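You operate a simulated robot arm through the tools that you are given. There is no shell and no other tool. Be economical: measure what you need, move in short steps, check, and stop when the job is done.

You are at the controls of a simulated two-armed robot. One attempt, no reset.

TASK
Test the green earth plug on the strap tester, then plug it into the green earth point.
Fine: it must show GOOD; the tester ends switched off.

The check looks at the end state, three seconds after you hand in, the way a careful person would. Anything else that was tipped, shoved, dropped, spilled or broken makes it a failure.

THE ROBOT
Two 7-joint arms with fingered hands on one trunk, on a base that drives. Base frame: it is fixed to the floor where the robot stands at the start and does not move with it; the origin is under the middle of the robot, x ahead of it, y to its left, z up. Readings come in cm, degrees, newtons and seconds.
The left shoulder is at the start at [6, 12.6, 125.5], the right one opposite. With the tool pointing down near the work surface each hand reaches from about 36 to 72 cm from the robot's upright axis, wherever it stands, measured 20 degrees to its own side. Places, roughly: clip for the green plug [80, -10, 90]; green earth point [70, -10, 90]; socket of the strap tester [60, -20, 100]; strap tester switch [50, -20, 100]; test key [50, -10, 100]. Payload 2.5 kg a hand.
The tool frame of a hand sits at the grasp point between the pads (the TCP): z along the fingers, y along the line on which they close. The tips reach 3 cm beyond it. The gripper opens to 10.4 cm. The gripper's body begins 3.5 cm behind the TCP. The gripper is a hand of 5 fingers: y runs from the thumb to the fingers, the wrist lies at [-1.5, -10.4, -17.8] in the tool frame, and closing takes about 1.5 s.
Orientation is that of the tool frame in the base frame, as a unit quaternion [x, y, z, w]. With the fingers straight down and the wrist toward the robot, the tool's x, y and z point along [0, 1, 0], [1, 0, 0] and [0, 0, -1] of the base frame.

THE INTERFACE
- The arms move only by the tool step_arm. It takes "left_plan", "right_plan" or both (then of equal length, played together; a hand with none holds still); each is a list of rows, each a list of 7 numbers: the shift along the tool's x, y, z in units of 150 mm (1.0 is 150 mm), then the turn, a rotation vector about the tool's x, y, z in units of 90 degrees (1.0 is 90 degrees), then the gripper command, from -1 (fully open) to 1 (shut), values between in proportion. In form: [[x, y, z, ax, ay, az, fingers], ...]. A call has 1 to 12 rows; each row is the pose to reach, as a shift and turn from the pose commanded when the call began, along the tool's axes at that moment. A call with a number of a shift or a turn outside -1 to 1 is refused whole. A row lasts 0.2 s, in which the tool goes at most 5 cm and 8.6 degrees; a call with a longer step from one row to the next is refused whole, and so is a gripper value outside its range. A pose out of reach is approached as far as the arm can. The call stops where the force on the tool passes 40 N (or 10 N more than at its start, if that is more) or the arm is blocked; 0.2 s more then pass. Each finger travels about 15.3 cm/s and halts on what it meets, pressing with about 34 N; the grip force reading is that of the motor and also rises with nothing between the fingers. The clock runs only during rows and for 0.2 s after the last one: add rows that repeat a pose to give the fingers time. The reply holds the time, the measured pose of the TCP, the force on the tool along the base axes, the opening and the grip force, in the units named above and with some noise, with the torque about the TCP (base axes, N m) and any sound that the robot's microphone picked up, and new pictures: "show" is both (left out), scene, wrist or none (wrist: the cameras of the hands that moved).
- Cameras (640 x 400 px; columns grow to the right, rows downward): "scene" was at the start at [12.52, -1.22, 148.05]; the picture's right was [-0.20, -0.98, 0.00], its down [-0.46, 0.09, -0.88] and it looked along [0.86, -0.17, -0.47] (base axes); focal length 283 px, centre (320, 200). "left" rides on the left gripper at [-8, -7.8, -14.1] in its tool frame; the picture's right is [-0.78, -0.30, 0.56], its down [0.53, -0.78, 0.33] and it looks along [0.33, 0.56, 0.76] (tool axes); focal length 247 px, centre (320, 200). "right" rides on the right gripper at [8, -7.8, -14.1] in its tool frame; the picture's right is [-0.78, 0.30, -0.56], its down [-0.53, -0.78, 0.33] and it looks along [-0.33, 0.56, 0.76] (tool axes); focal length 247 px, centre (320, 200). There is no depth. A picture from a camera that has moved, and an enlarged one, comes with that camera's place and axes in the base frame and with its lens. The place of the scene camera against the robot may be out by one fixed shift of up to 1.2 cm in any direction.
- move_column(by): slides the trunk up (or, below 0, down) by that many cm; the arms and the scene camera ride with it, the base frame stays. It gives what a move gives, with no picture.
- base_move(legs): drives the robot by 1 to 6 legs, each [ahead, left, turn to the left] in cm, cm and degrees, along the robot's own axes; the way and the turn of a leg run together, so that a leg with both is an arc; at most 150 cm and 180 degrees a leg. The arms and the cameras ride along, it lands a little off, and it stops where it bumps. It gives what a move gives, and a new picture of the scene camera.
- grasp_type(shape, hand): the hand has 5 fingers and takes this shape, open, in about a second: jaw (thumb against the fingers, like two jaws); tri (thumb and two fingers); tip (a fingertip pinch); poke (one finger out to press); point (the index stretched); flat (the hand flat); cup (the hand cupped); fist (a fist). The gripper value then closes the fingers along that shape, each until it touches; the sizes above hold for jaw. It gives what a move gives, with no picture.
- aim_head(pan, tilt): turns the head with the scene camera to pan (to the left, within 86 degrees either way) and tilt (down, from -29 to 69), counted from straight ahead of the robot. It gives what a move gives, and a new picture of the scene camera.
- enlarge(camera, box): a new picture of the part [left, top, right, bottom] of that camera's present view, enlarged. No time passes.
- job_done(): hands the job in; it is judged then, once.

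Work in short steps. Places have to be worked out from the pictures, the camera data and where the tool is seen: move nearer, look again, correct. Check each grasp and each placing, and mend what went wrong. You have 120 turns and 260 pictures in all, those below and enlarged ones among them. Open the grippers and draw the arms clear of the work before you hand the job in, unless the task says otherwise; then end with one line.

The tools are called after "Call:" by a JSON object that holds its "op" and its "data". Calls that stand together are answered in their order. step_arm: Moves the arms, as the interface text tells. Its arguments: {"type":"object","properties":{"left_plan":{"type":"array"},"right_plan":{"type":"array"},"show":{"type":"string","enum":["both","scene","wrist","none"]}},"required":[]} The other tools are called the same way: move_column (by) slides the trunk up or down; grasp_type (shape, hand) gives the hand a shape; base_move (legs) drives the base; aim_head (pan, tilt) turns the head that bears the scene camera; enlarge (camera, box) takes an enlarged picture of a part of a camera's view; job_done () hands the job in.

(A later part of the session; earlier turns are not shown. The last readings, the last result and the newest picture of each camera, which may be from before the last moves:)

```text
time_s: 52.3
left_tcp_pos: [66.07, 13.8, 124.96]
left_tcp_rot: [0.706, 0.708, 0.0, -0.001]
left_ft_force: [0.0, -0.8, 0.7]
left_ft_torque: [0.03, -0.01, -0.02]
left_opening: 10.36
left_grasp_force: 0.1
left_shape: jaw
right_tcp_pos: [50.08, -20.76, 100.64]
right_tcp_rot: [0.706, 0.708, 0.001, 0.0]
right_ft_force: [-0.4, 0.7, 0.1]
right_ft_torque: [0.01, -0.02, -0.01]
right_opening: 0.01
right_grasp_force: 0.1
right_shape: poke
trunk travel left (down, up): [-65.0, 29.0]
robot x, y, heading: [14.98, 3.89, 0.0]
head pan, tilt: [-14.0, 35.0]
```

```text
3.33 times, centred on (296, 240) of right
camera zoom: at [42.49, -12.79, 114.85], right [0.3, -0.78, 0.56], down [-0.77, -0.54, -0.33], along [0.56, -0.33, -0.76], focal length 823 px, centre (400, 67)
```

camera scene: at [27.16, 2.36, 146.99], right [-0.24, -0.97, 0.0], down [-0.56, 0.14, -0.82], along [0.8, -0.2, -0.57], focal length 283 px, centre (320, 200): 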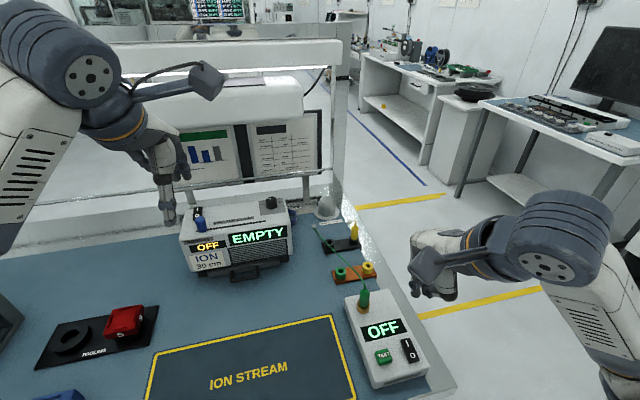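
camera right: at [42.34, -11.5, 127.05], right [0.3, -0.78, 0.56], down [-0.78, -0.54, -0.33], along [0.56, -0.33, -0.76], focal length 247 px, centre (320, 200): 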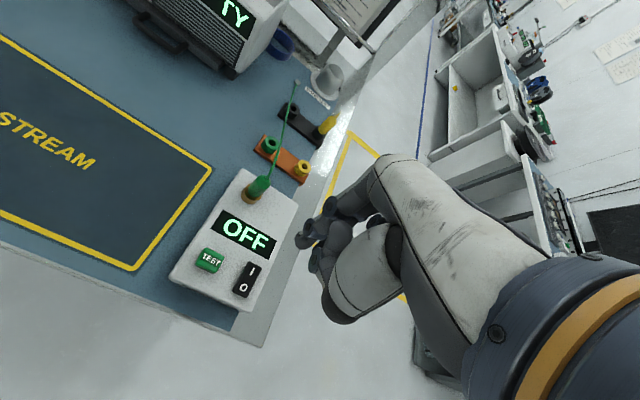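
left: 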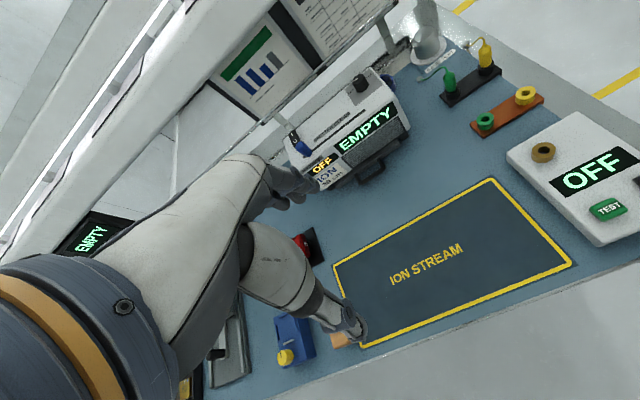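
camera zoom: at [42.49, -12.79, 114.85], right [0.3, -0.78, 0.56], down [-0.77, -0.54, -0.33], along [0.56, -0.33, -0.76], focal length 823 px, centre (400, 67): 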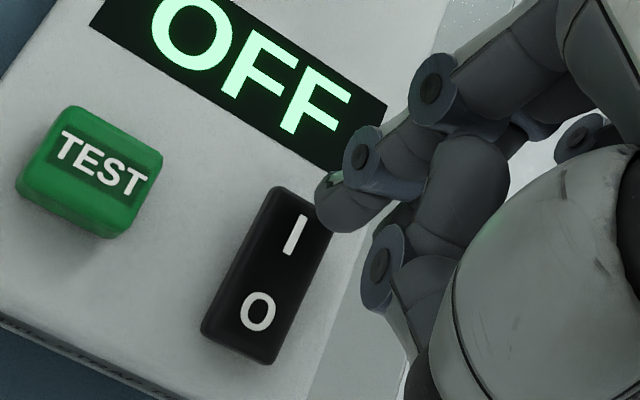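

About 2 cm remain. I press down slowly; the force limit will stop me.

Call:
{"op": "step_arm", "data": {"right_plan": [[0, 0, 0.05, 0, 0, 0, -1], [0, 0, 0.09, 0, 0, 0, -1], [0, 0, 0.11, 0, 0, 0, -1], [0, 0, 0.125, 0, 0, 0, -1], [0, 0, 0.14, 0, 0, 0, -1], [0, 0, 0.155, 0, 0, 0, -1]], "show": "wrist"}}

Call:
{"op": "enlarge", "data": {"camera": "right", "box": [200, 180, 392, 300]}}

```text
time_s: 53.7
left_tcp_pos: [66.11, 14.03, 125.18]
left_tcp_rot: [0.707, 0.708, 0.0, 0.001]
left_ft_force: [0.0, 0.5, -0.3]
left_ft_torque: [0.02, -0.02, 0.02]
left_opening: 10.34
left_grasp_force: 0.0
left_shape: jaw
right_tcp_pos: [50.35, -20.54, 98.69]
right_tcp_rot: [0.706, 0.708, 0.006, 0.006]
right_ft_force: [6.8, 0.7, 31.3]
right_ft_torque: [0.22, -0.21, -0.06]
right_opening: 0.0
right_grasp_force: 0.1
right_shape: poke
trunk travel left (down, up): [-65.0, 29.0]
robot x, y, heading: [14.72, 3.79, 0.3]
head pan, tilt: [-14.0, 35.0]
camera right: at [42.48, -12.6, 112.74], right [0.29, -0.78, 0.56], down [-0.77, -0.54, -0.35], along [0.57, -0.33, -0.75], focal length 247 px, centre (320, 200)
```

right: 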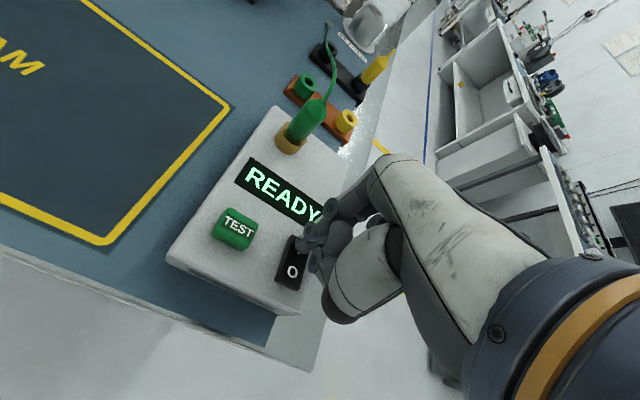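

```text
3.33 times, centred on (296, 240) of right
camera zoom: at [42.48, -12.6, 112.74], right [0.29, -0.78, 0.56], down [-0.77, -0.54, -0.35], along [0.57, -0.33, -0.75], focal length 823 px, centre (400, 67)
```

zoom: 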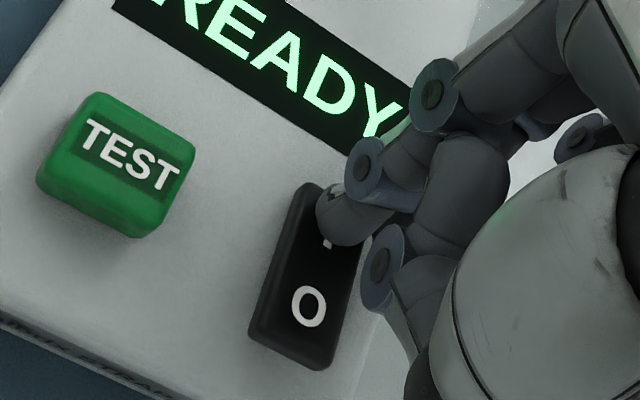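

Display reads READY. I lift, move to above the TEST key (≈−1.4, +4.8 cm away) and look.

Call:
{"op": "step_arm", "data": {"right_plan": [[0, 0, -0.1, 0, 0, 0, -1], [0, 0, -0.25, 0, 0, 0, -1], [0.1, -0.03, -0.3, 0, 0, 0, -1], [0.22, -0.06, -0.3, 0, 0, 0, -1], [0.32, -0.09, -0.25, 0, 0, 0, -1], [0.32, -0.09, -0.18, 0, 0, 0, -1], [0.32, -0.09, -0.18, 0, 0, 0, -1]], "show": "none"}}

Call:
{"op": "enlarge", "data": {"camera": "right", "box": [200, 180, 392, 300]}}

Call:
{"op": "enlarge", "data": {"camera": "scene", "box": [340, 270, 500, 370]}}

```text
time_s: 55.3
left_tcp_pos: [66.1, 13.77, 125.08]
left_tcp_rot: [0.706, 0.708, 0.0, 0.001]
left_ft_force: [0.0, 0.0, 0.1]
left_ft_torque: [-0.01, 0.02, 0.0]
left_opening: 10.34
left_grasp_force: 0.1
left_shape: jaw
right_tcp_pos: [50.12, -15.96, 100.23]
right_tcp_rot: [0.707, 0.708, 0.001, 0.0]
right_ft_force: [1.1, 0.4, 0.2]
right_ft_torque: [-0.02, 0.01, 0.01]
right_opening: 0.05
right_grasp_force: 0.0
right_shape: poke
right hand out of reach, approached as far as the arm can: row 3, 4, 5, 6, 7
trunk travel left (down, up): [-65.0, 29.0]
robot x, y, heading: [14.83, 3.7, 0.2]
head pan, tilt: [-14.0, 35.0]
```

```text
3.33 times, centred on (296, 240) of right
camera zoom: at [42.5, -7.9, 114.43], right [0.3, -0.78, 0.56], down [-0.78, -0.54, -0.33], along [0.56, -0.33, -0.76], focal length 823 px, centre (400, 67)
```

zoom: 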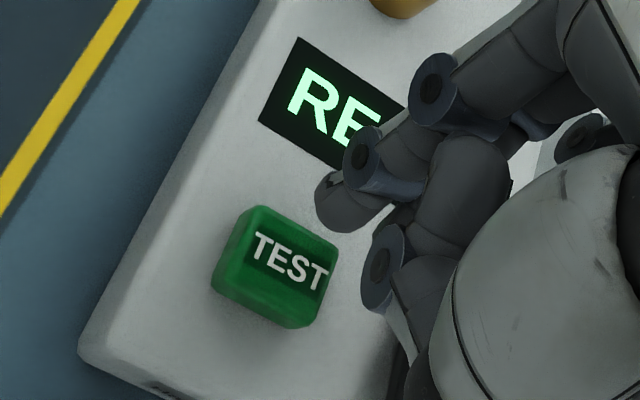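

```text
4.00 times, centred on (420, 320) of scene
camera zoom: at [27.14, 2.35, 146.99], right [-0.24, -0.97, 0.0], down [-0.56, 0.14, -0.82], along [0.8, -0.2, -0.57], focal length 1134 px, centre (-80, -280)
```

zoom: 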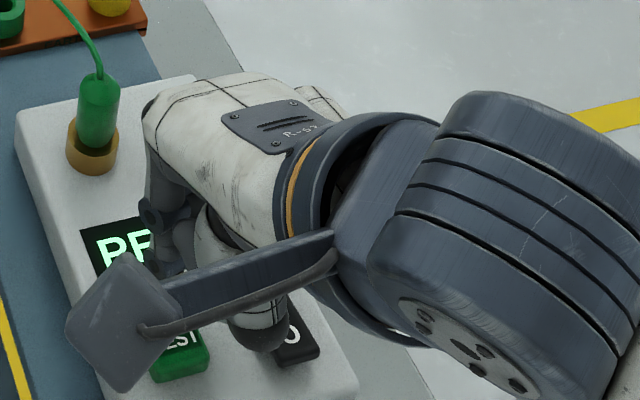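

The key is ~0.8 cm nearer than I can reach from here. I lift, back the base up 5 cm, then reposition.

Call:
{"op": "step_arm", "data": {"right_plan": [[0, 0, -0.2, 0, 0, 0, -1], [0, 0, -0.4, 0, 0, 0, -1], [0, 0, -0.4, 0, 0, 0, -1]], "show": "none"}}

Call:
{"op": "base_move", "data": {"legs": [[-5, 0, 0]]}}

```text
time_s: 56.1
left_tcp_pos: [66.17, 13.8, 125.03]
left_tcp_rot: [0.706, 0.708, 0.0, 0.0]
left_ft_force: [-0.2, 0.3, 0.7]
left_ft_torque: [-0.01, 0.03, 0.02]
left_opening: 10.39
left_grasp_force: 0.1
left_shape: jaw
right_tcp_pos: [51.41, -16.18, 106.38]
right_tcp_rot: [0.705, 0.709, 0.001, -0.001]
right_ft_force: [0.5, 0.7, -0.1]
right_ft_torque: [-0.01, -0.02, -0.01]
right_opening: 0.0
right_grasp_force: 0.1
right_shape: poke
right hand out of reach, approached as far as the arm can: row 1, 2, 3
trunk travel left (down, up): [-65.0, 29.0]
robot x, y, heading: [14.95, 4.06, 0.3]
head pan, tilt: [-14.0, 35.0]
```

```text
time_s: 57.0
left_tcp_pos: [61.02, 13.8, 125.14]
left_tcp_rot: [0.706, 0.708, 0.0, 0.001]
left_ft_force: [-0.1, 0.2, 0.5]
left_ft_torque: [-0.01, 0.02, 0.0]
left_opening: 10.37
left_grasp_force: 0.0
left_shape: jaw
right_tcp_pos: [46.24, -16.19, 106.45]
right_tcp_rot: [0.707, 0.708, 0.0, 0.0]
right_ft_force: [-0.4, 0.1, 0.4]
right_ft_torque: [0.0, -0.01, 0.01]
right_opening: 0.0
right_grasp_force: 0.1
right_shape: poke
trunk travel left (down, up): [-65.0, 29.0]
robot x, y, heading: [10.11, 3.64, 0.2]
head pan, tilt: [-14.0, 35.0]
camera scene: at [21.97, 2.32, 147.01], right [-0.24, -0.97, 0.0], down [-0.56, 0.14, -0.82], along [0.8, -0.2, -0.57], focal length 283 px, centre (320, 200)
```

scene: 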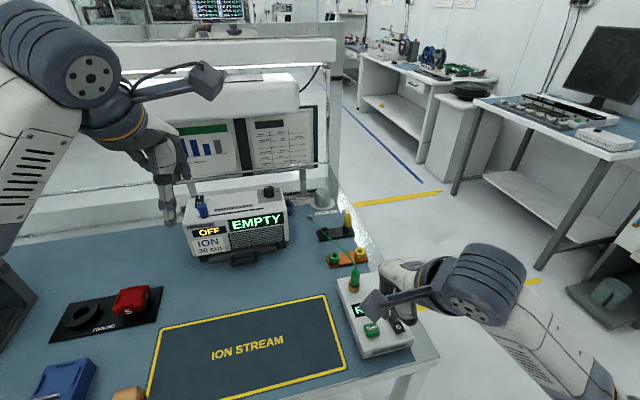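

Base is back 5 cm. I position the finger above TEST.

Call:
{"op": "step_arm", "data": {"right_plan": [[0.026, 0.1, 0, 0, 0, 0, -1], [0.026, 0.204, 0.1, 0, 0, 0, -1], [0.026, 0.204, 0.25, 0, 0, 0, -1], [0.026, 0.204, 0.4, 0, 0, 0, -1], [0.026, 0.204, 0.4, 0, 0, 0, -1]], "show": "none"}}

Call:
{"op": "enlarge", "data": {"camera": "right", "box": [200, 180, 392, 300]}}

```text
time_s: 58.2
left_tcp_pos: [61.18, 13.77, 125.05]
left_tcp_rot: [0.707, 0.708, -0.001, 0.001]
left_ft_force: [-0.2, -0.8, -0.5]
left_ft_torque: [-0.02, 0.01, -0.01]
left_opening: 10.37
left_grasp_force: 0.1
left_shape: jaw
right_tcp_pos: [49.43, -15.58, 100.44]
right_tcp_rot: [0.706, 0.708, 0.0, 0.0]
right_ft_force: [-0.9, 0.0, 0.1]
right_ft_torque: [0.01, 0.0, -0.01]
right_opening: 0.01
right_grasp_force: 0.1
right_shape: poke
trunk travel left (down, up): [-65.0, 29.0]
robot x, y, heading: [9.73, 3.72, 0.1]
head pan, tilt: [-14.0, 35.0]
```

```text
3.33 times, centred on (296, 240) of right
camera zoom: at [41.84, -7.6, 114.6], right [0.3, -0.78, 0.56], down [-0.78, -0.54, -0.33], along [0.56, -0.33, -0.76], focal length 823 px, centre (400, 67)
```

zoom: 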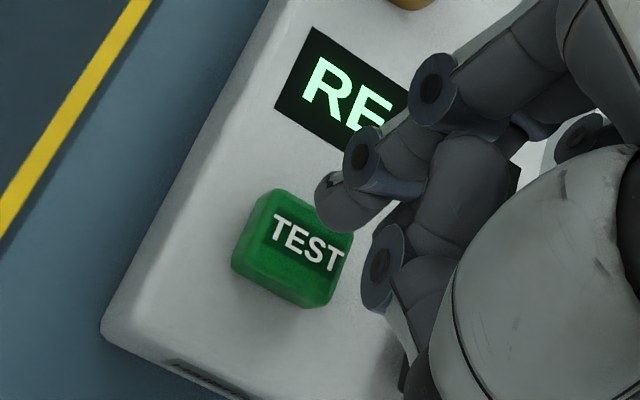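

Aligned over TEST. I press slowly with a small 0.25 cm back shift.

Call:
{"op": "step_arm", "data": {"right_plan": [[0, -0.016, 0.04, 0, 0, 0, -1], [0, -0.016, 0.08, 0, 0, 0, -1], [0, -0.016, 0.095, 0, 0, 0, -1], [0, -0.016, 0.11, 0, 0, 0, -1], [0, -0.016, 0.125, 0, 0, 0, -1], [0, -0.016, 0.135, 0, 0, 0, -1], [0, -0.016, 0.135, 0, 0, 0, -1]], "show": "wrist"}}

```text
time_s: 59.8
left_tcp_pos: [61.05, 13.87, 125.07]
left_tcp_rot: [0.706, 0.708, 0.0, 0.0]
left_ft_force: [0.2, -0.7, -0.4]
left_ft_torque: [-0.02, -0.02, -0.02]
left_opening: 10.39
left_grasp_force: 0.0
left_shape: jaw
right_tcp_pos: [49.42, -15.67, 98.51]
right_tcp_rot: [0.706, 0.708, 0.003, 0.001]
right_ft_force: [3.6, 2.2, 16.5]
right_ft_torque: [0.17, -0.12, -0.03]
right_opening: 0.0
right_grasp_force: 0.1
right_shape: poke
trunk travel left (down, up): [-65.0, 29.0]
robot x, y, heading: [10.13, 4.03, 0.2]
head pan, tilt: [-14.0, 35.0]
heard: click
camera right: at [41.6, -7.75, 112.65], right [0.29, -0.78, 0.56], down [-0.77, -0.54, -0.34], along [0.56, -0.33, -0.76], focal length 247 px, centre (320, 200)
```

right: 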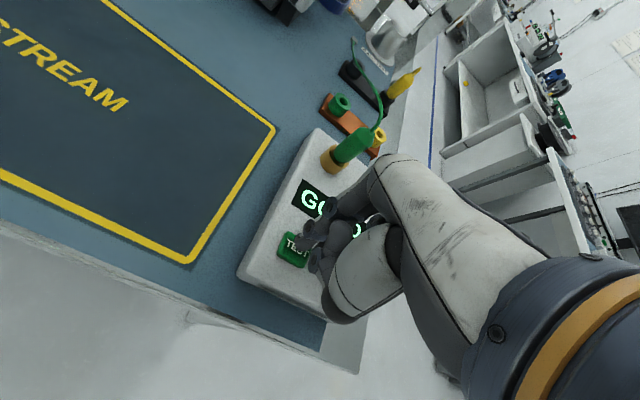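

A click was heard and the display appears to show "GO..D". I hold briefly, lift off and read it.

Call:
{"op": "step_arm", "data": {"right_plan": [[0, 0, 0, 0, 0, 0, -1], [0, 0, -0.1, 0, 0, 0, -1], [0, 0, -0.3, 0, 0, 0, -1], [0, 0, -0.45, 0, 0, 0, -1], [-0.1, 0, -0.45, 0, 0, 0, -1], [-0.32, 0, -0.45, 0, 0, 0, -1], [-0.32, 0, -0.45, 0, 0, 0, -1]], "show": "wrist"}}

Call:
{"op": "enlarge", "data": {"camera": "right", "box": [180, 180, 372, 300]}}

```text
time_s: 61.4
left_tcp_pos: [61.13, 13.83, 124.93]
left_tcp_rot: [0.707, 0.707, 0.0, 0.0]
left_ft_force: [0.0, 0.1, -0.1]
left_ft_torque: [0.02, 0.0, 0.0]
left_opening: 10.37
left_grasp_force: 0.2
left_shape: jaw
right_tcp_pos: [49.24, -20.5, 105.15]
right_tcp_rot: [0.706, 0.708, 0.0, 0.0]
right_ft_force: [-0.1, 0.3, 0.0]
right_ft_torque: [-0.02, 0.02, 0.01]
right_opening: 0.01
right_grasp_force: 0.0
right_shape: poke
trunk travel left (down, up): [-65.0, 29.0]
robot x, y, heading: [9.91, 4.05, 0.2]
head pan, tilt: [-14.0, 35.0]
camera right: at [41.66, -12.54, 119.25], right [0.3, -0.78, 0.56], down [-0.78, -0.54, -0.33], along [0.56, -0.33, -0.76], focal length 247 px, centre (320, 200)
```

right: 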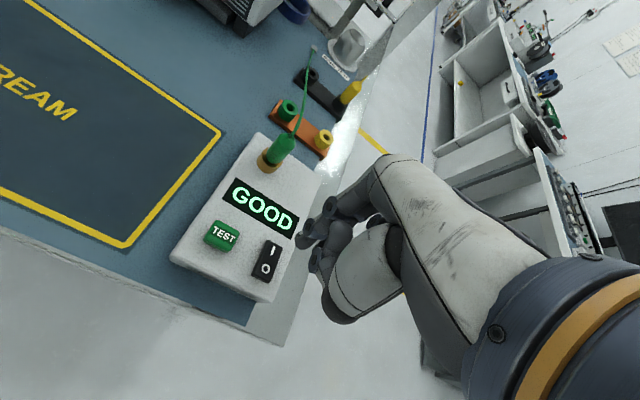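

```text
3.33 times, centred on (276, 240) of right
camera zoom: at [41.66, -12.54, 119.25], right [0.3, -0.78, 0.56], down [-0.78, -0.54, -0.33], along [0.56, -0.33, -0.76], focal length 823 px, centre (467, 67)
```

zoom: 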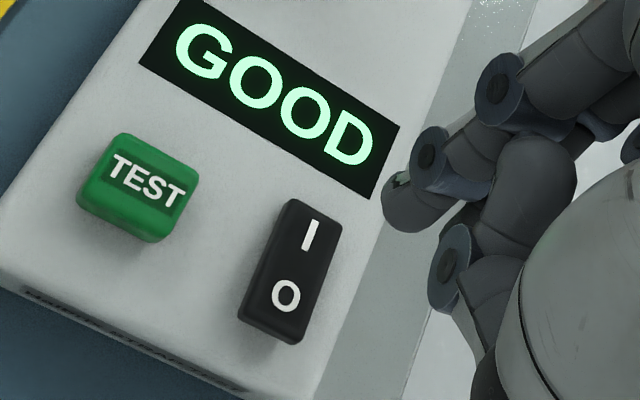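

GOOD is shown. Now to switch off: I move above the "O" end and lower.

Call:
{"op": "step_arm", "data": {"right_plan": [[0, -0.113, 0, 0, 0, 0, -1], [0, -0.113, 0.15, 0, 0, 0, -1], [0, -0.113, 0.3, 0, 0, 0, -1], [0, -0.113, 0.3, 0, 0, 0, -1]], "show": "none"}}

Call:
{"op": "enlarge", "data": {"camera": "right", "box": [200, 180, 392, 300]}}

```text
time_s: 62.4
left_tcp_pos: [61.16, 13.83, 125.04]
left_tcp_rot: [0.706, 0.708, 0.0, 0.0]
left_ft_force: [-0.4, -0.4, 0.2]
left_ft_torque: [0.01, -0.01, -0.01]
left_opening: 10.38
left_grasp_force: 0.0
left_shape: jaw
right_tcp_pos: [47.56, -20.59, 100.64]
right_tcp_rot: [0.706, 0.708, 0.0, 0.0]
right_ft_force: [-0.6, -0.6, 0.5]
right_ft_torque: [-0.01, -0.03, -0.02]
right_opening: 0.0
right_grasp_force: 0.0
right_shape: poke
trunk travel left (down, up): [-65.0, 29.0]
robot x, y, heading: [9.81, 3.51, -0.0]
head pan, tilt: [-14.0, 35.0]
```

```text
3.33 times, centred on (296, 240) of right
camera zoom: at [39.98, -12.67, 114.78], right [0.3, -0.78, 0.56], down [-0.78, -0.54, -0.33], along [0.56, -0.33, -0.76], focal length 823 px, centre (400, 67)
```

zoom: 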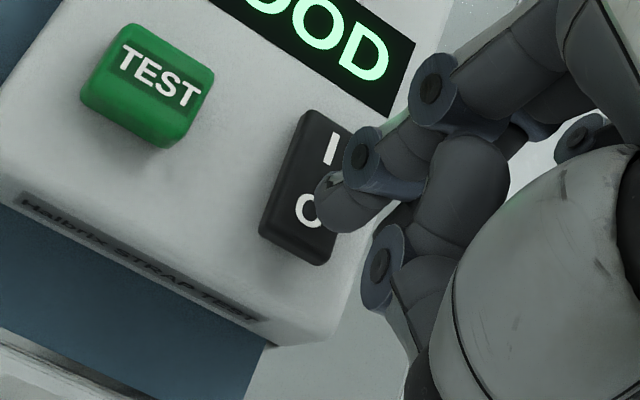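

Aligned with O. Pressing down slowly.

Call:
{"op": "step_arm", "data": {"right_plan": [[0, 0, 0.05, 0, 0, 0, -1], [0, 0, 0.09, 0, 0, 0, -1], [0, 0, 0.11, 0, 0, 0, -1], [0, 0, 0.125, 0, 0, 0, -1], [0, 0, 0.14, 0, 0, 0, -1], [0, 0, 0.155, 0, 0, 0, -1]], "show": "wrist"}}

```text
time_s: 63.8
left_tcp_pos: [60.96, 13.93, 125.18]
left_tcp_rot: [0.707, 0.707, -0.001, 0.002]
left_ft_force: [0.4, -0.1, -0.3]
left_ft_torque: [-0.01, 0.03, 0.01]
left_opening: 10.38
left_grasp_force: 0.0
left_shape: jaw
right_tcp_pos: [47.79, -20.47, 98.79]
right_tcp_rot: [0.707, 0.708, 0.007, 0.007]
right_ft_force: [7.2, 2.6, 34.7]
right_ft_torque: [0.25, -0.26, -0.11]
right_opening: 0.0
right_grasp_force: 0.1
right_shape: poke
trunk travel left (down, up): [-65.0, 29.0]
robot x, y, heading: [9.93, 4.14, 0.1]
head pan, tilt: [-14.0, 35.0]
camera right: at [39.84, -12.46, 112.84], right [0.29, -0.78, 0.56], down [-0.77, -0.54, -0.35], along [0.57, -0.33, -0.75], focal length 247 px, centre (320, 200)
```

right: 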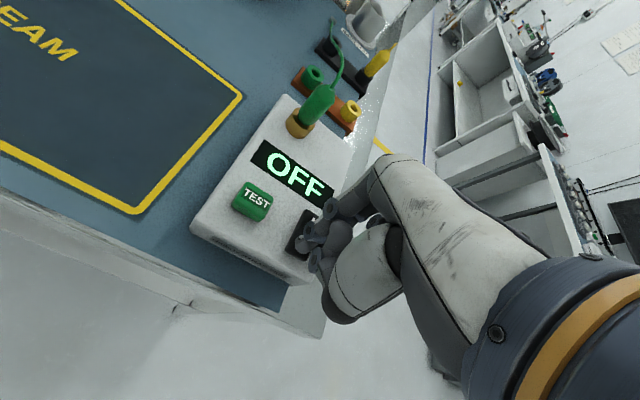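

Tester is OFF. I lift clear (14 cm) and reform the tri grasp.

Call:
{"op": "step_arm", "data": {"right_plan": [[0, 0, -0.1, 0, 0, 0, -1], [0, 0, -0.35, 0, 0, 0, -1], [0, 0, -0.65, 0, 0, 0, -1], [0, 0, -0.95, 0, 0, 0, -1], [0, 0, -0.95, 0, 0, 0, -1]], "show": "none"}}

Call:
{"op": "grasp_type", "data": {"hand": "right", "shape": "tri"}}

```text
time_s: 65.0
left_tcp_pos: [61.11, 13.73, 125.11]
left_tcp_rot: [0.707, 0.707, 0.0, 0.001]
left_ft_force: [0.2, -0.3, 0.2]
left_ft_torque: [0.0, 0.0, 0.01]
left_opening: 10.37
left_grasp_force: 0.0
left_shape: jaw
right_tcp_pos: [47.45, -20.78, 112.87]
right_tcp_rot: [0.707, 0.707, -0.001, 0.0]
right_ft_force: [-0.9, 0.1, 0.9]
right_ft_torque: [-0.01, -0.02, 0.0]
right_opening: 0.02
right_grasp_force: 0.0
right_shape: poke
trunk travel left (down, up): [-65.0, 29.0]
robot x, y, heading: [10.02, 3.97, -0.0]
head pan, tilt: [-14.0, 35.0]
```

```text
time_s: 65.9
left_tcp_pos: [61.09, 13.88, 124.99]
left_tcp_rot: [0.708, 0.707, 0.0, 0.0]
left_ft_force: [0.0, 0.2, -0.8]
left_ft_torque: [0.01, 0.0, -0.01]
left_opening: 10.35
left_grasp_force: 0.0
left_shape: jaw
right_tcp_pos: [47.43, -20.65, 112.79]
right_tcp_rot: [0.706, 0.708, 0.0, 0.0]
right_ft_force: [0.1, 0.3, 0.1]
right_ft_torque: [-0.04, 0.02, 0.0]
right_opening: 10.42
right_grasp_force: 0.1
right_shape: tri
trunk travel left (down, up): [-65.0, 29.0]
robot x, y, heading: [10.18, 3.89, 0.2]
head pan, tilt: [-14.0, 35.0]
```

I move over the plug again (TCP ≈[58.95,-14.9]) and check.

Call:
{"op": "step_arm", "data": {"right_plan": [[0.13, 0.25, 0, 0, 0, 0, -1], [0.26, 0.5, 0, 0, 0, 0, -1], [0.385, 0.767, 0, 0, 0, 0, -1], [0.385, 0.767, 0.2, 0, 0, 0, -1], [0.385, 0.767, 0.3, 0, 0, 0, -1], [0.385, 0.767, 0.3, 0, 0, 0, -1]], "show": "none"}}

Call:
{"op": "enlarge", "data": {"camera": "right", "box": [220, 180, 412, 300]}}

Call:
{"op": "enlarge", "data": {"camera": "scene", "box": [310, 220, 438, 300]}}

```text
time_s: 67.3
left_tcp_pos: [61.08, 13.81, 125.05]
left_tcp_rot: [0.707, 0.707, 0.0, 0.0]
left_ft_force: [0.1, 0.1, -0.3]
left_ft_torque: [0.02, -0.01, 0.04]
left_opening: 10.34
left_grasp_force: 0.0
left_shape: jaw
right_tcp_pos: [58.83, -15.17, 108.23]
right_tcp_rot: [0.707, 0.707, 0.0, 0.0]
right_ft_force: [-0.4, 1.0, -0.1]
right_ft_torque: [0.02, 0.02, 0.03]
right_opening: 10.41
right_grasp_force: 0.1
right_shape: tri
trunk travel left (down, up): [-65.0, 29.0]
robot x, y, heading: [9.94, 3.9, -0.0]
head pan, tilt: [-14.0, 35.0]
```

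```text
3.33 times, centred on (316, 240) of right
camera zoom: at [51.31, -7.16, 122.44], right [0.3, -0.78, 0.56], down [-0.78, -0.54, -0.33], along [0.56, -0.33, -0.76], focal length 823 px, centre (333, 67)
```

zoom: 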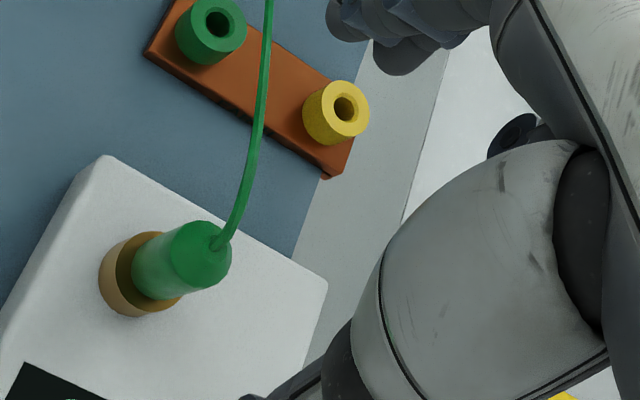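

```text
5.00 times, centred on (374, 260) of scene
camera zoom: at [22.07, 2.31, 147.0], right [-0.24, -0.97, 0.0], down [-0.56, 0.14, -0.82], along [0.8, -0.2, -0.57], focal length 1417 px, centre (50, -100)
```

zoom: 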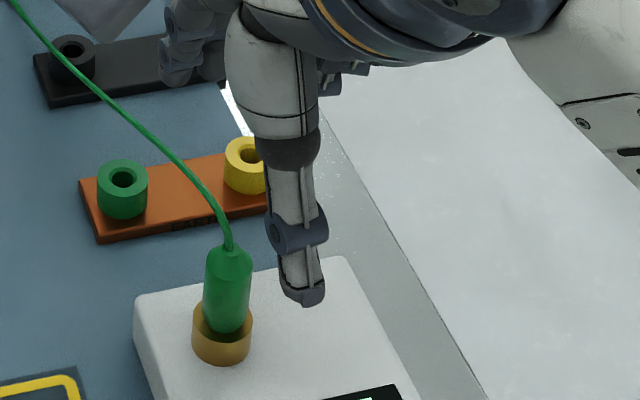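

Plug stands upright in the socket. I descend to the same relative grasp height and close.

Call:
{"op": "step_arm", "data": {"right_plan": [[0.012, -0.002, 0.12, 0, 0, 0, -1], [0.012, -0.002, 0.25, 0, 0, 0, -1], [0.012, -0.002, 0.37, 0, 0, 0, -1], [0.012, -0.002, 0.46, 0, 0, 0, -1], [0.012, -0.002, 0.46, 0, 0, 0, -1]], "show": "none"}}

Call:
{"op": "enlarge", "data": {"camera": "right", "box": [220, 180, 412, 300]}}

```text
time_s: 68.5
left_tcp_pos: [61.2, 13.73, 125.03]
left_tcp_rot: [0.707, 0.708, 0.0, 0.0]
left_ft_force: [0.3, 0.9, -0.8]
left_ft_torque: [0.02, -0.02, 0.0]
left_opening: 10.38
left_grasp_force: 0.1
left_shape: jaw
right_tcp_pos: [59.21, -14.76, 101.17]
right_tcp_rot: [0.707, 0.707, 0.0, 0.0]
right_ft_force: [0.1, 0.0, 0.4]
right_ft_torque: [0.0, 0.02, 0.02]
right_opening: 10.4
right_grasp_force: 0.1
right_shape: tri
trunk travel left (down, up): [-65.0, 29.0]
robot x, y, heading: [10.01, 4.16, 0.3]
head pan, tilt: [-14.0, 35.0]
```

```text
3.33 times, centred on (316, 240) of right
camera zoom: at [51.51, -6.81, 115.24], right [0.3, -0.78, 0.56], down [-0.78, -0.54, -0.33], along [0.56, -0.33, -0.76], focal length 823 px, centre (333, 67)
```

zoom: 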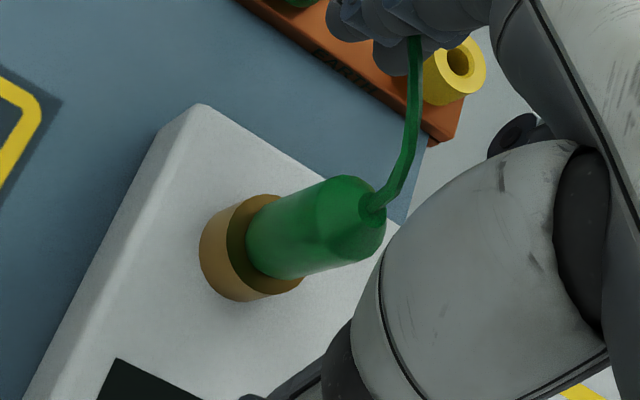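

View matches the earlier good grasp within ~1.5 mm. I trim and close.

Call:
{"op": "step_arm", "data": {"right_plan": [[-0.01, 0, 0, 0, 0, 0, -1], [-0.01, 0, 0, 0, 0, 0, 0], [-0.01, 0, 0, 0, 0, 0, 0.5], [-0.01, 0, 0, 0, 0, 0, 1], [-0.01, 0, 0, 0, 0, 0, 1], [-0.01, 0, 0, 0, 0, 0, 1], [-0.01, 0, 0, 0, 0, 0, 1], [-0.01, 0, 0, 0, 0, 0, 1], [-0.01, 0, 0, 0, 0, 0, 1]], "show": "none"}}

Call:
{"op": "enlarge", "data": {"camera": "right", "box": [220, 180, 412, 300]}}

Call:
{"op": "enlarge", "data": {"camera": "scene", "box": [310, 220, 438, 300]}}

```text
time_s: 70.5
left_tcp_pos: [61.11, 13.69, 125.12]
left_tcp_rot: [0.707, 0.708, 0.0, 0.0]
left_ft_force: [0.1, 0.6, -0.7]
left_ft_torque: [0.0, 0.03, -0.01]
left_opening: 10.35
left_grasp_force: 0.0
left_shape: jaw
right_tcp_pos: [59.0, -14.83, 101.11]
right_tcp_rot: [0.706, 0.708, 0.0, 0.0]
right_ft_force: [0.2, -1.0, 1.1]
right_ft_torque: [0.02, 0.01, 0.01]
right_opening: 0.99
right_grasp_force: 33.4
right_shape: tri
trunk travel left (down, up): [-65.0, 29.0]
robot x, y, heading: [10.3, 4.11, 0.2]
head pan, tilt: [-14.0, 35.0]
```

```text
3.33 times, centred on (316, 240) of right
camera zoom: at [51.47, -6.92, 115.3], right [0.3, -0.78, 0.56], down [-0.78, -0.54, -0.33], along [0.56, -0.33, -0.76], focal length 823 px, centre (333, 67)
```

zoom: 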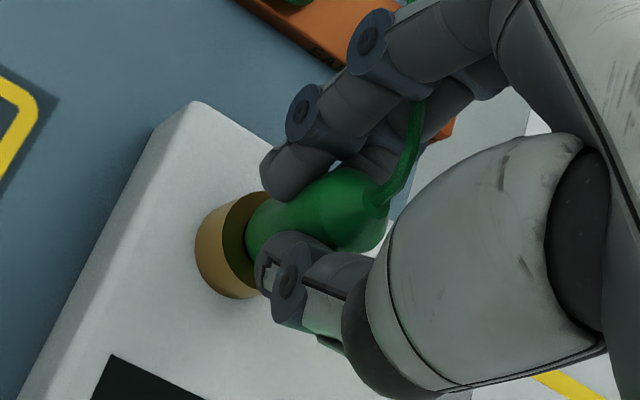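

```text
5.00 times, centred on (374, 260) of scene
camera zoom: at [22.09, 2.32, 147.0], right [-0.24, -0.97, 0.0], down [-0.56, 0.14, -0.82], along [0.8, -0.2, -0.57], focal length 1417 px, centre (50, -100)
```

zoom: 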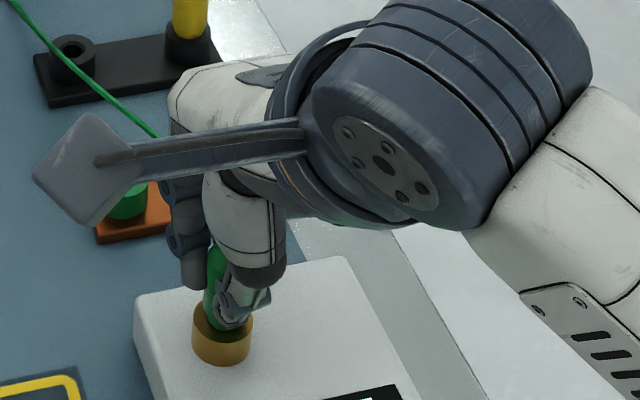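

Grip holds with a full 0.99 opening. I lift slowly 4 cm and inspect.

Call:
{"op": "step_arm", "data": {"right_plan": [[0, 0, -0.05, 0, 0, 0, 1], [0, 0, -0.1, 0, 0, 0, 1], [0, 0, -0.16, 0, 0, 0, 1], [0, 0, -0.22, 0, 0, 0, 1], [0, 0, -0.3, 0, 0, 0, 1], [0, 0, -0.3, 0, 0, 0, 1]], "show": "none"}}

Call:
{"op": "enlarge", "data": {"camera": "right", "box": [220, 180, 412, 300]}}

Call:
{"op": "enlarge", "data": {"camera": "scene", "box": [310, 220, 438, 300]}}

```text
time_s: 71.9
left_tcp_pos: [61.21, 13.88, 125.0]
left_tcp_rot: [0.706, 0.708, 0.0, -0.001]
left_ft_force: [-0.3, 0.3, 0.9]
left_ft_torque: [-0.02, -0.01, 0.02]
left_opening: 10.37
left_grasp_force: 0.0
left_shape: jaw
right_tcp_pos: [58.93, -14.9, 105.52]
right_tcp_rot: [0.707, 0.708, 0.0, 0.0]
right_ft_force: [-0.2, -0.3, -0.7]
right_ft_torque: [-0.02, -0.03, 0.0]
right_opening: 1.0
right_grasp_force: 34.1
right_shape: tri
trunk travel left (down, up): [-65.0, 29.0]
robot x, y, heading: [9.98, 3.69, 0.1]
head pan, tilt: [-14.0, 35.0]
```

```text
3.33 times, centred on (316, 240) of right
camera zoom: at [51.32, -6.93, 119.72], right [0.3, -0.78, 0.56], down [-0.78, -0.54, -0.33], along [0.56, -0.33, -0.76], focal length 823 px, centre (333, 67)
```

zoom: 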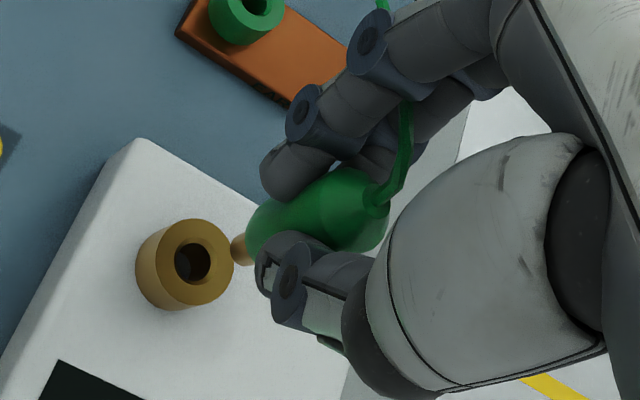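

```text
5.00 times, centred on (374, 260) of scene
camera zoom: at [22.09, 2.32, 147.0], right [-0.24, -0.97, 0.0], down [-0.56, 0.14, -0.82], along [0.8, -0.2, -0.57], focal length 1417 px, centre (50, -100)
```

zoom: 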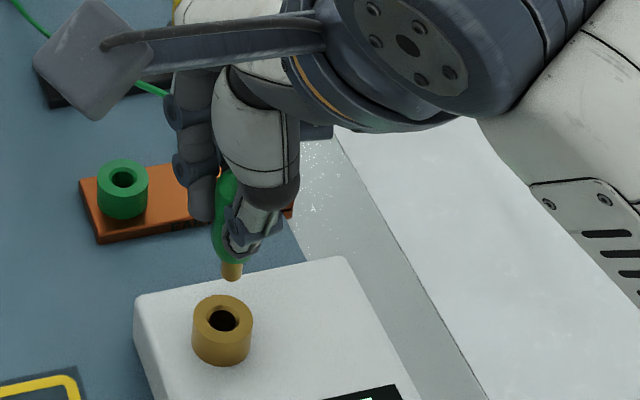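

Plug held and clear. I carry it to above the green earth point (≈+10.2, +1.2 cm) at z≈107.

Call:
{"op": "step_arm", "data": {"right_plan": [[0, 0.05, -0.1, 0, 0, 0, 1], [0.02, 0.25, -0.1, 0, 0, 0, 1], [0.06, 0.45, -0.1, 0, 0, 0, 1], [0.08, 0.6, -0.1, 0, 0, 0, 1], [0.08, 0.68, -0.1, 0, 0, 0, 1], [0.08, 0.68, -0.05, 0, 0, 0, 1], [0.08, 0.68, -0.05, 0, 0, 0, 1]], "show": "none"}}

Call:
{"op": "enlarge", "data": {"camera": "right", "box": [220, 180, 412, 300]}}

Call:
{"op": "enlarge", "data": {"camera": "scene", "box": [290, 200, 418, 280]}}

```text
time_s: 73.5
left_tcp_pos: [61.12, 13.78, 125.04]
left_tcp_rot: [0.706, 0.708, 0.0, -0.001]
left_ft_force: [0.1, 0.9, -1.0]
left_ft_torque: [0.0, 0.01, -0.02]
left_opening: 10.38
left_grasp_force: 0.0
left_shape: jaw
right_tcp_pos: [69.19, -13.48, 106.38]
right_tcp_rot: [0.706, 0.708, 0.0, 0.001]
right_ft_force: [-0.6, -0.6, 0.3]
right_ft_torque: [0.01, -0.02, -0.02]
right_opening: 0.98
right_grasp_force: 34.3
right_shape: tri
trunk travel left (down, up): [-65.0, 29.0]
robot x, y, heading: [9.71, 3.95, -0.3]
head pan, tilt: [-14.0, 35.0]
```

```text
3.33 times, centred on (316, 240) of right
camera zoom: at [61.5, -5.61, 120.49], right [0.3, -0.78, 0.56], down [-0.78, -0.54, -0.33], along [0.56, -0.33, -0.76], focal length 823 px, centre (333, 67)
```

zoom: 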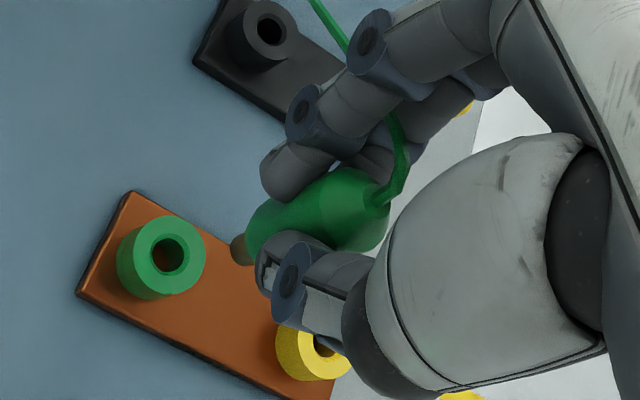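

```text
5.00 times, centred on (354, 240) of scene
camera zoom: at [22.09, 2.33, 147.0], right [-0.24, -0.97, 0.0], down [-0.56, 0.14, -0.82], along [0.8, -0.2, -0.57], focal length 1417 px, centre (150, 0)
```

zoom: 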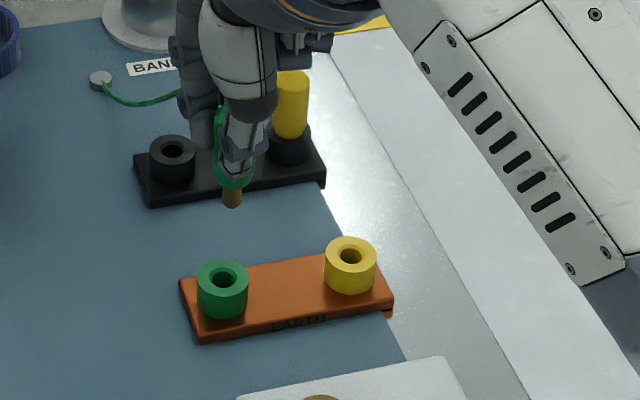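

Scene suggests +0.3 x/+0.26 y, wrist suggests +0.8 x/+0.1 y. I shift +0.45/+0.2, lower 3.2 cm and recheck closely.

Call:
{"op": "step_arm", "data": {"right_plan": [[0.013, 0.03, 0.05, 0, 0, 0, 1], [0.013, 0.03, 0.12, 0, 0, 0, 1], [0.013, 0.03, 0.21, 0, 0, 0, 1], [0.013, 0.03, 0.21, 0, 0, 0, 1]], "show": "none"}}

Call:
{"op": "enlarge", "data": {"camera": "right", "box": [220, 200, 348, 280]}}

Call:
{"op": "enlarge", "data": {"camera": "scene", "box": [310, 220, 390, 270]}}

```text
time_s: 74.5
left_tcp_pos: [61.13, 13.83, 124.94]
left_tcp_rot: [0.707, 0.708, 0.001, 0.001]
left_ft_force: [-0.1, 0.5, 0.3]
left_ft_torque: [-0.02, 0.03, -0.01]
left_opening: 10.37
left_grasp_force: 0.0
left_shape: jaw
right_tcp_pos: [69.67, -13.26, 103.16]
right_tcp_rot: [0.706, 0.708, 0.0, 0.0]
right_ft_force: [-0.5, 0.1, -0.6]
right_ft_torque: [0.01, -0.02, 0.01]
right_opening: 0.97
right_grasp_force: 34.0
right_shape: tri
trunk travel left (down, up): [-65.0, 29.0]
robot x, y, heading: [9.91, 3.71, 0.2]
head pan, tilt: [-14.0, 35.0]
```

```text
5.00 times, centred on (284, 240) of right
camera zoom: at [61.99, -5.32, 117.32], right [0.3, -0.78, 0.56], down [-0.78, -0.54, -0.33], along [0.56, -0.33, -0.76], focal length 1235 px, centre (500, 0)
```

zoom: 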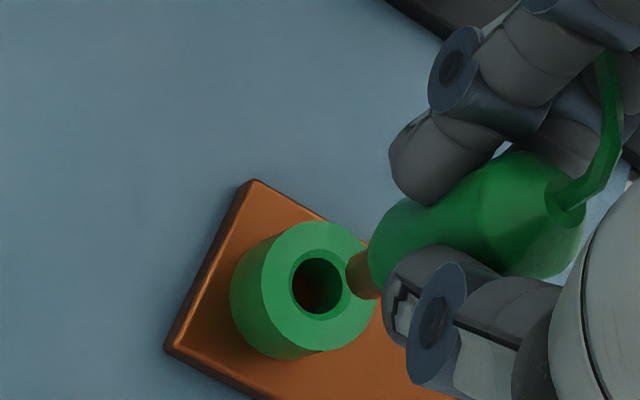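

```text
8.00 times, centred on (350, 245) of scene
camera zoom: at [22.09, 2.32, 147.0], right [-0.24, -0.97, 0.0], down [-0.56, 0.14, -0.82], along [0.8, -0.2, -0.57], focal length 2268 px, centre (80, -160)
```

zoom: 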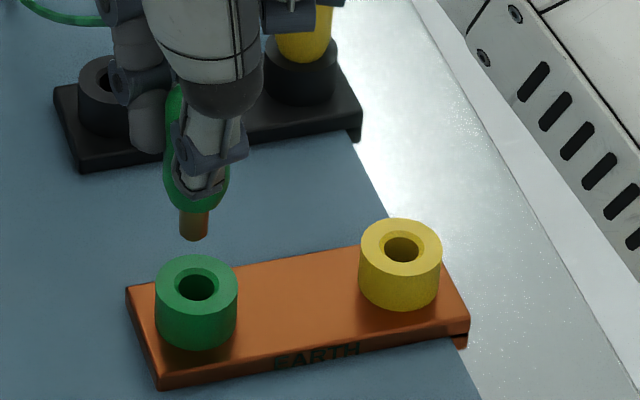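

Now almost aligned: needs about −0.12 in y. I lower 1.6 cm to the mouth and recheck.

Call:
{"op": "step_arm", "data": {"right_plan": [[-0.008, -0.003, 0.04, 0, 0, 0, 1], [-0.008, -0.003, 0.08, 0, 0, 0, 1], [-0.008, -0.003, 0.1, 0, 0, 0, 1], [-0.008, -0.003, 0.1, 0, 0, 0, 1]], "show": "none"}}

Call:
{"op": "enlarge", "data": {"camera": "right", "box": [220, 200, 348, 280]}}

Call:
{"op": "enlarge", "data": {"camera": "scene", "box": [310, 220, 390, 270]}}

```text
time_s: 75.5
left_tcp_pos: [61.13, 13.79, 124.99]
left_tcp_rot: [0.706, 0.708, 0.0, 0.0]
left_ft_force: [-0.5, -0.6, 0.8]
left_ft_torque: [-0.03, 0.04, -0.01]
left_opening: 10.37
left_grasp_force: 0.2
left_shape: jaw
right_tcp_pos: [69.56, -13.39, 101.59]
right_tcp_rot: [0.706, 0.708, 0.001, 0.0]
right_ft_force: [0.5, -0.3, -0.3]
right_ft_torque: [0.0, 0.02, 0.01]
right_opening: 0.96
right_grasp_force: 34.3
right_shape: tri
trunk travel left (down, up): [-65.0, 29.0]
robot x, y, heading: [10.48, 3.62, 0.2]
head pan, tilt: [-14.0, 35.0]
```

```text
5.00 times, centred on (284, 240) of right
camera zoom: at [61.97, -5.44, 115.74], right [0.3, -0.78, 0.56], down [-0.78, -0.54, -0.33], along [0.56, -0.33, -0.76], focal length 1235 px, centre (500, 0)
```

zoom: 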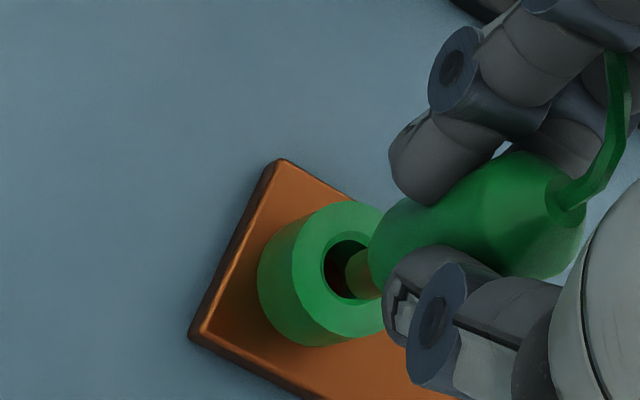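

```text
8.00 times, centred on (350, 245) of scene
camera zoom: at [22.09, 2.32, 147.0], right [-0.24, -0.97, 0.0], down [-0.56, 0.14, -0.82], along [0.8, -0.2, -0.57], focal length 2268 px, centre (80, -160)
```

zoom: 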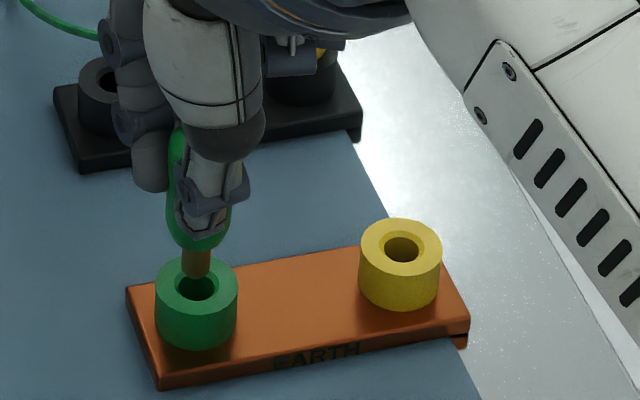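

Pin is at the mouth and centred. I insert slowly with a 1 mm forward trim.

Call:
{"op": "step_arm", "data": {"right_plan": [[-0.002, 0.005, 0.02, 0, 0, 0, 1], [-0.002, 0.005, 0.05, 0, 0, 0, 1], [-0.002, 0.005, 0.08, 0, 0, 0, 1], [-0.002, 0.005, 0.11, 0, 0, 0, 1], [-0.002, 0.005, 0.135, 0, 0, 0, 1], [-0.002, 0.005, 0.155, 0, 0, 0, 1], [-0.002, 0.005, 0.17, 0, 0, 0, 1]], "show": "none"}}

Call:
{"op": "enlarge", "data": {"camera": "right", "box": [220, 200, 348, 280]}}

Call:
{"op": "enlarge", "data": {"camera": "scene", "box": [310, 220, 390, 270]}}

```text
time_s: 77.1
left_tcp_pos: [61.09, 13.75, 124.99]
left_tcp_rot: [0.707, 0.707, 0.001, 0.001]
left_ft_force: [0.3, -1.1, 1.7]
left_ft_torque: [0.0, 0.0, 0.05]
left_opening: 10.38
left_grasp_force: 0.1
left_shape: jaw
right_tcp_pos: [69.86, -13.53, 99.66]
right_tcp_rot: [0.707, 0.707, 0.003, 0.004]
right_ft_force: [6.9, -4.7, 22.5]
right_ft_torque: [-0.19, -0.2, -0.04]
right_opening: 1.27
right_grasp_force: 33.7
right_shape: tri
trunk travel left (down, up): [-65.0, 29.0]
robot x, y, heading: [10.22, 3.61, 0.3]
head pan, tilt: [-14.0, 35.0]
```

```text
5.00 times, centred on (284, 240) of right
camera zoom: at [62.11, -5.58, 113.69], right [0.29, -0.78, 0.56], down [-0.77, -0.54, -0.34], along [0.57, -0.33, -0.75], focal length 1235 px, centre (500, 0)
```

zoom: 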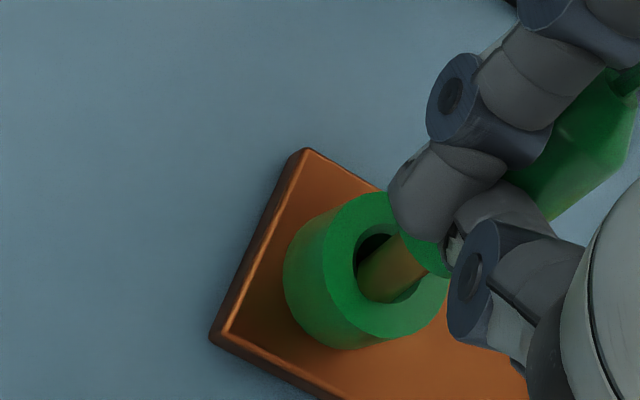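

```text
8.00 times, centred on (350, 245) of scene
camera zoom: at [22.0, 2.3, 147.01], right [-0.24, -0.97, 0.0], down [-0.56, 0.14, -0.82], along [0.8, -0.2, -0.57], focal length 2268 px, centre (80, -160)
```

zoom: 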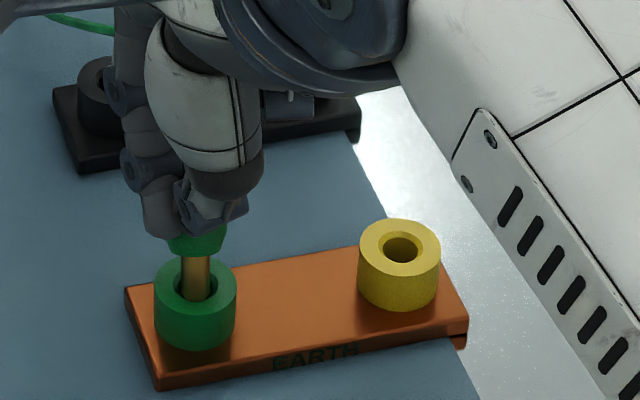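

The pin caught the near rim and the plug slid up in my fingers. I lift 1 cm, shift +0.3 x, and look.

Call:
{"op": "step_arm", "data": {"right_plan": [[0, 0, -0.04, 0, 0, 0, 1], [0, 0, -0.09, 0, 0, 0, 1], [-0.003, 0.02, -0.09, 0, 0, 0, 1], [-0.003, 0.02, -0.09, 0, 0, 0, 1]], "show": "none"}}

Call:
{"op": "enlarge", "data": {"camera": "right", "box": [220, 180, 380, 280]}}

Call:
{"op": "enlarge", "data": {"camera": "scene", "box": [310, 220, 390, 270]}}

```text
time_s: 78.1
left_tcp_pos: [61.07, 13.9, 124.92]
left_tcp_rot: [0.707, 0.708, 0.0, 0.0]
left_ft_force: [0.6, -0.1, -0.3]
left_ft_torque: [0.0, 0.01, 0.02]
left_opening: 10.38
left_grasp_force: 0.0
left_shape: jaw
right_tcp_pos: [69.81, -13.58, 100.43]
right_tcp_rot: [0.707, 0.707, -0.001, -0.002]
right_ft_force: [0.1, 0.1, -0.1]
right_ft_torque: [0.02, 0.02, -0.01]
right_opening: 1.18
right_grasp_force: 33.6
right_shape: tri
trunk travel left (down, up): [-65.0, 29.0]
robot x, y, heading: [9.77, 4.3, 0.1]
head pan, tilt: [-14.0, 35.0]
```

```text
4.00 times, centred on (300, 230) of right
camera zoom: at [62.23, -5.58, 114.59], right [0.3, -0.78, 0.56], down [-0.78, -0.54, -0.33], along [0.55, -0.33, -0.76], focal length 988 px, centre (400, 80)
```

zoom: 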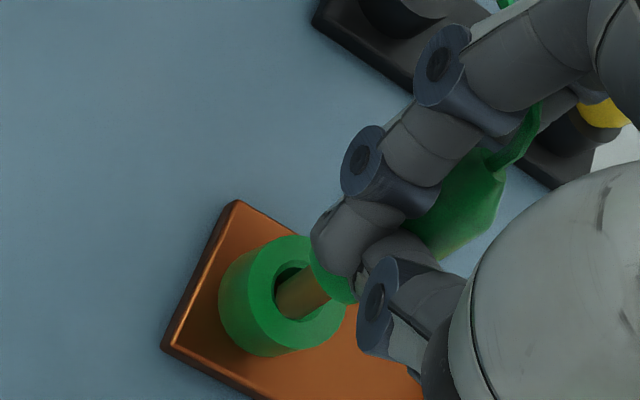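

```text
8.00 times, centred on (350, 245) of scene
camera zoom: at [22.07, 2.33, 146.99], right [-0.24, -0.97, 0.0], down [-0.56, 0.14, -0.82], along [0.8, -0.2, -0.57], focal length 2268 px, centre (80, -160)
```

zoom: 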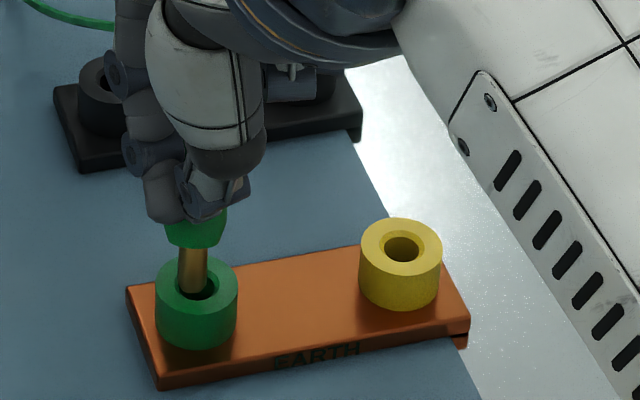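

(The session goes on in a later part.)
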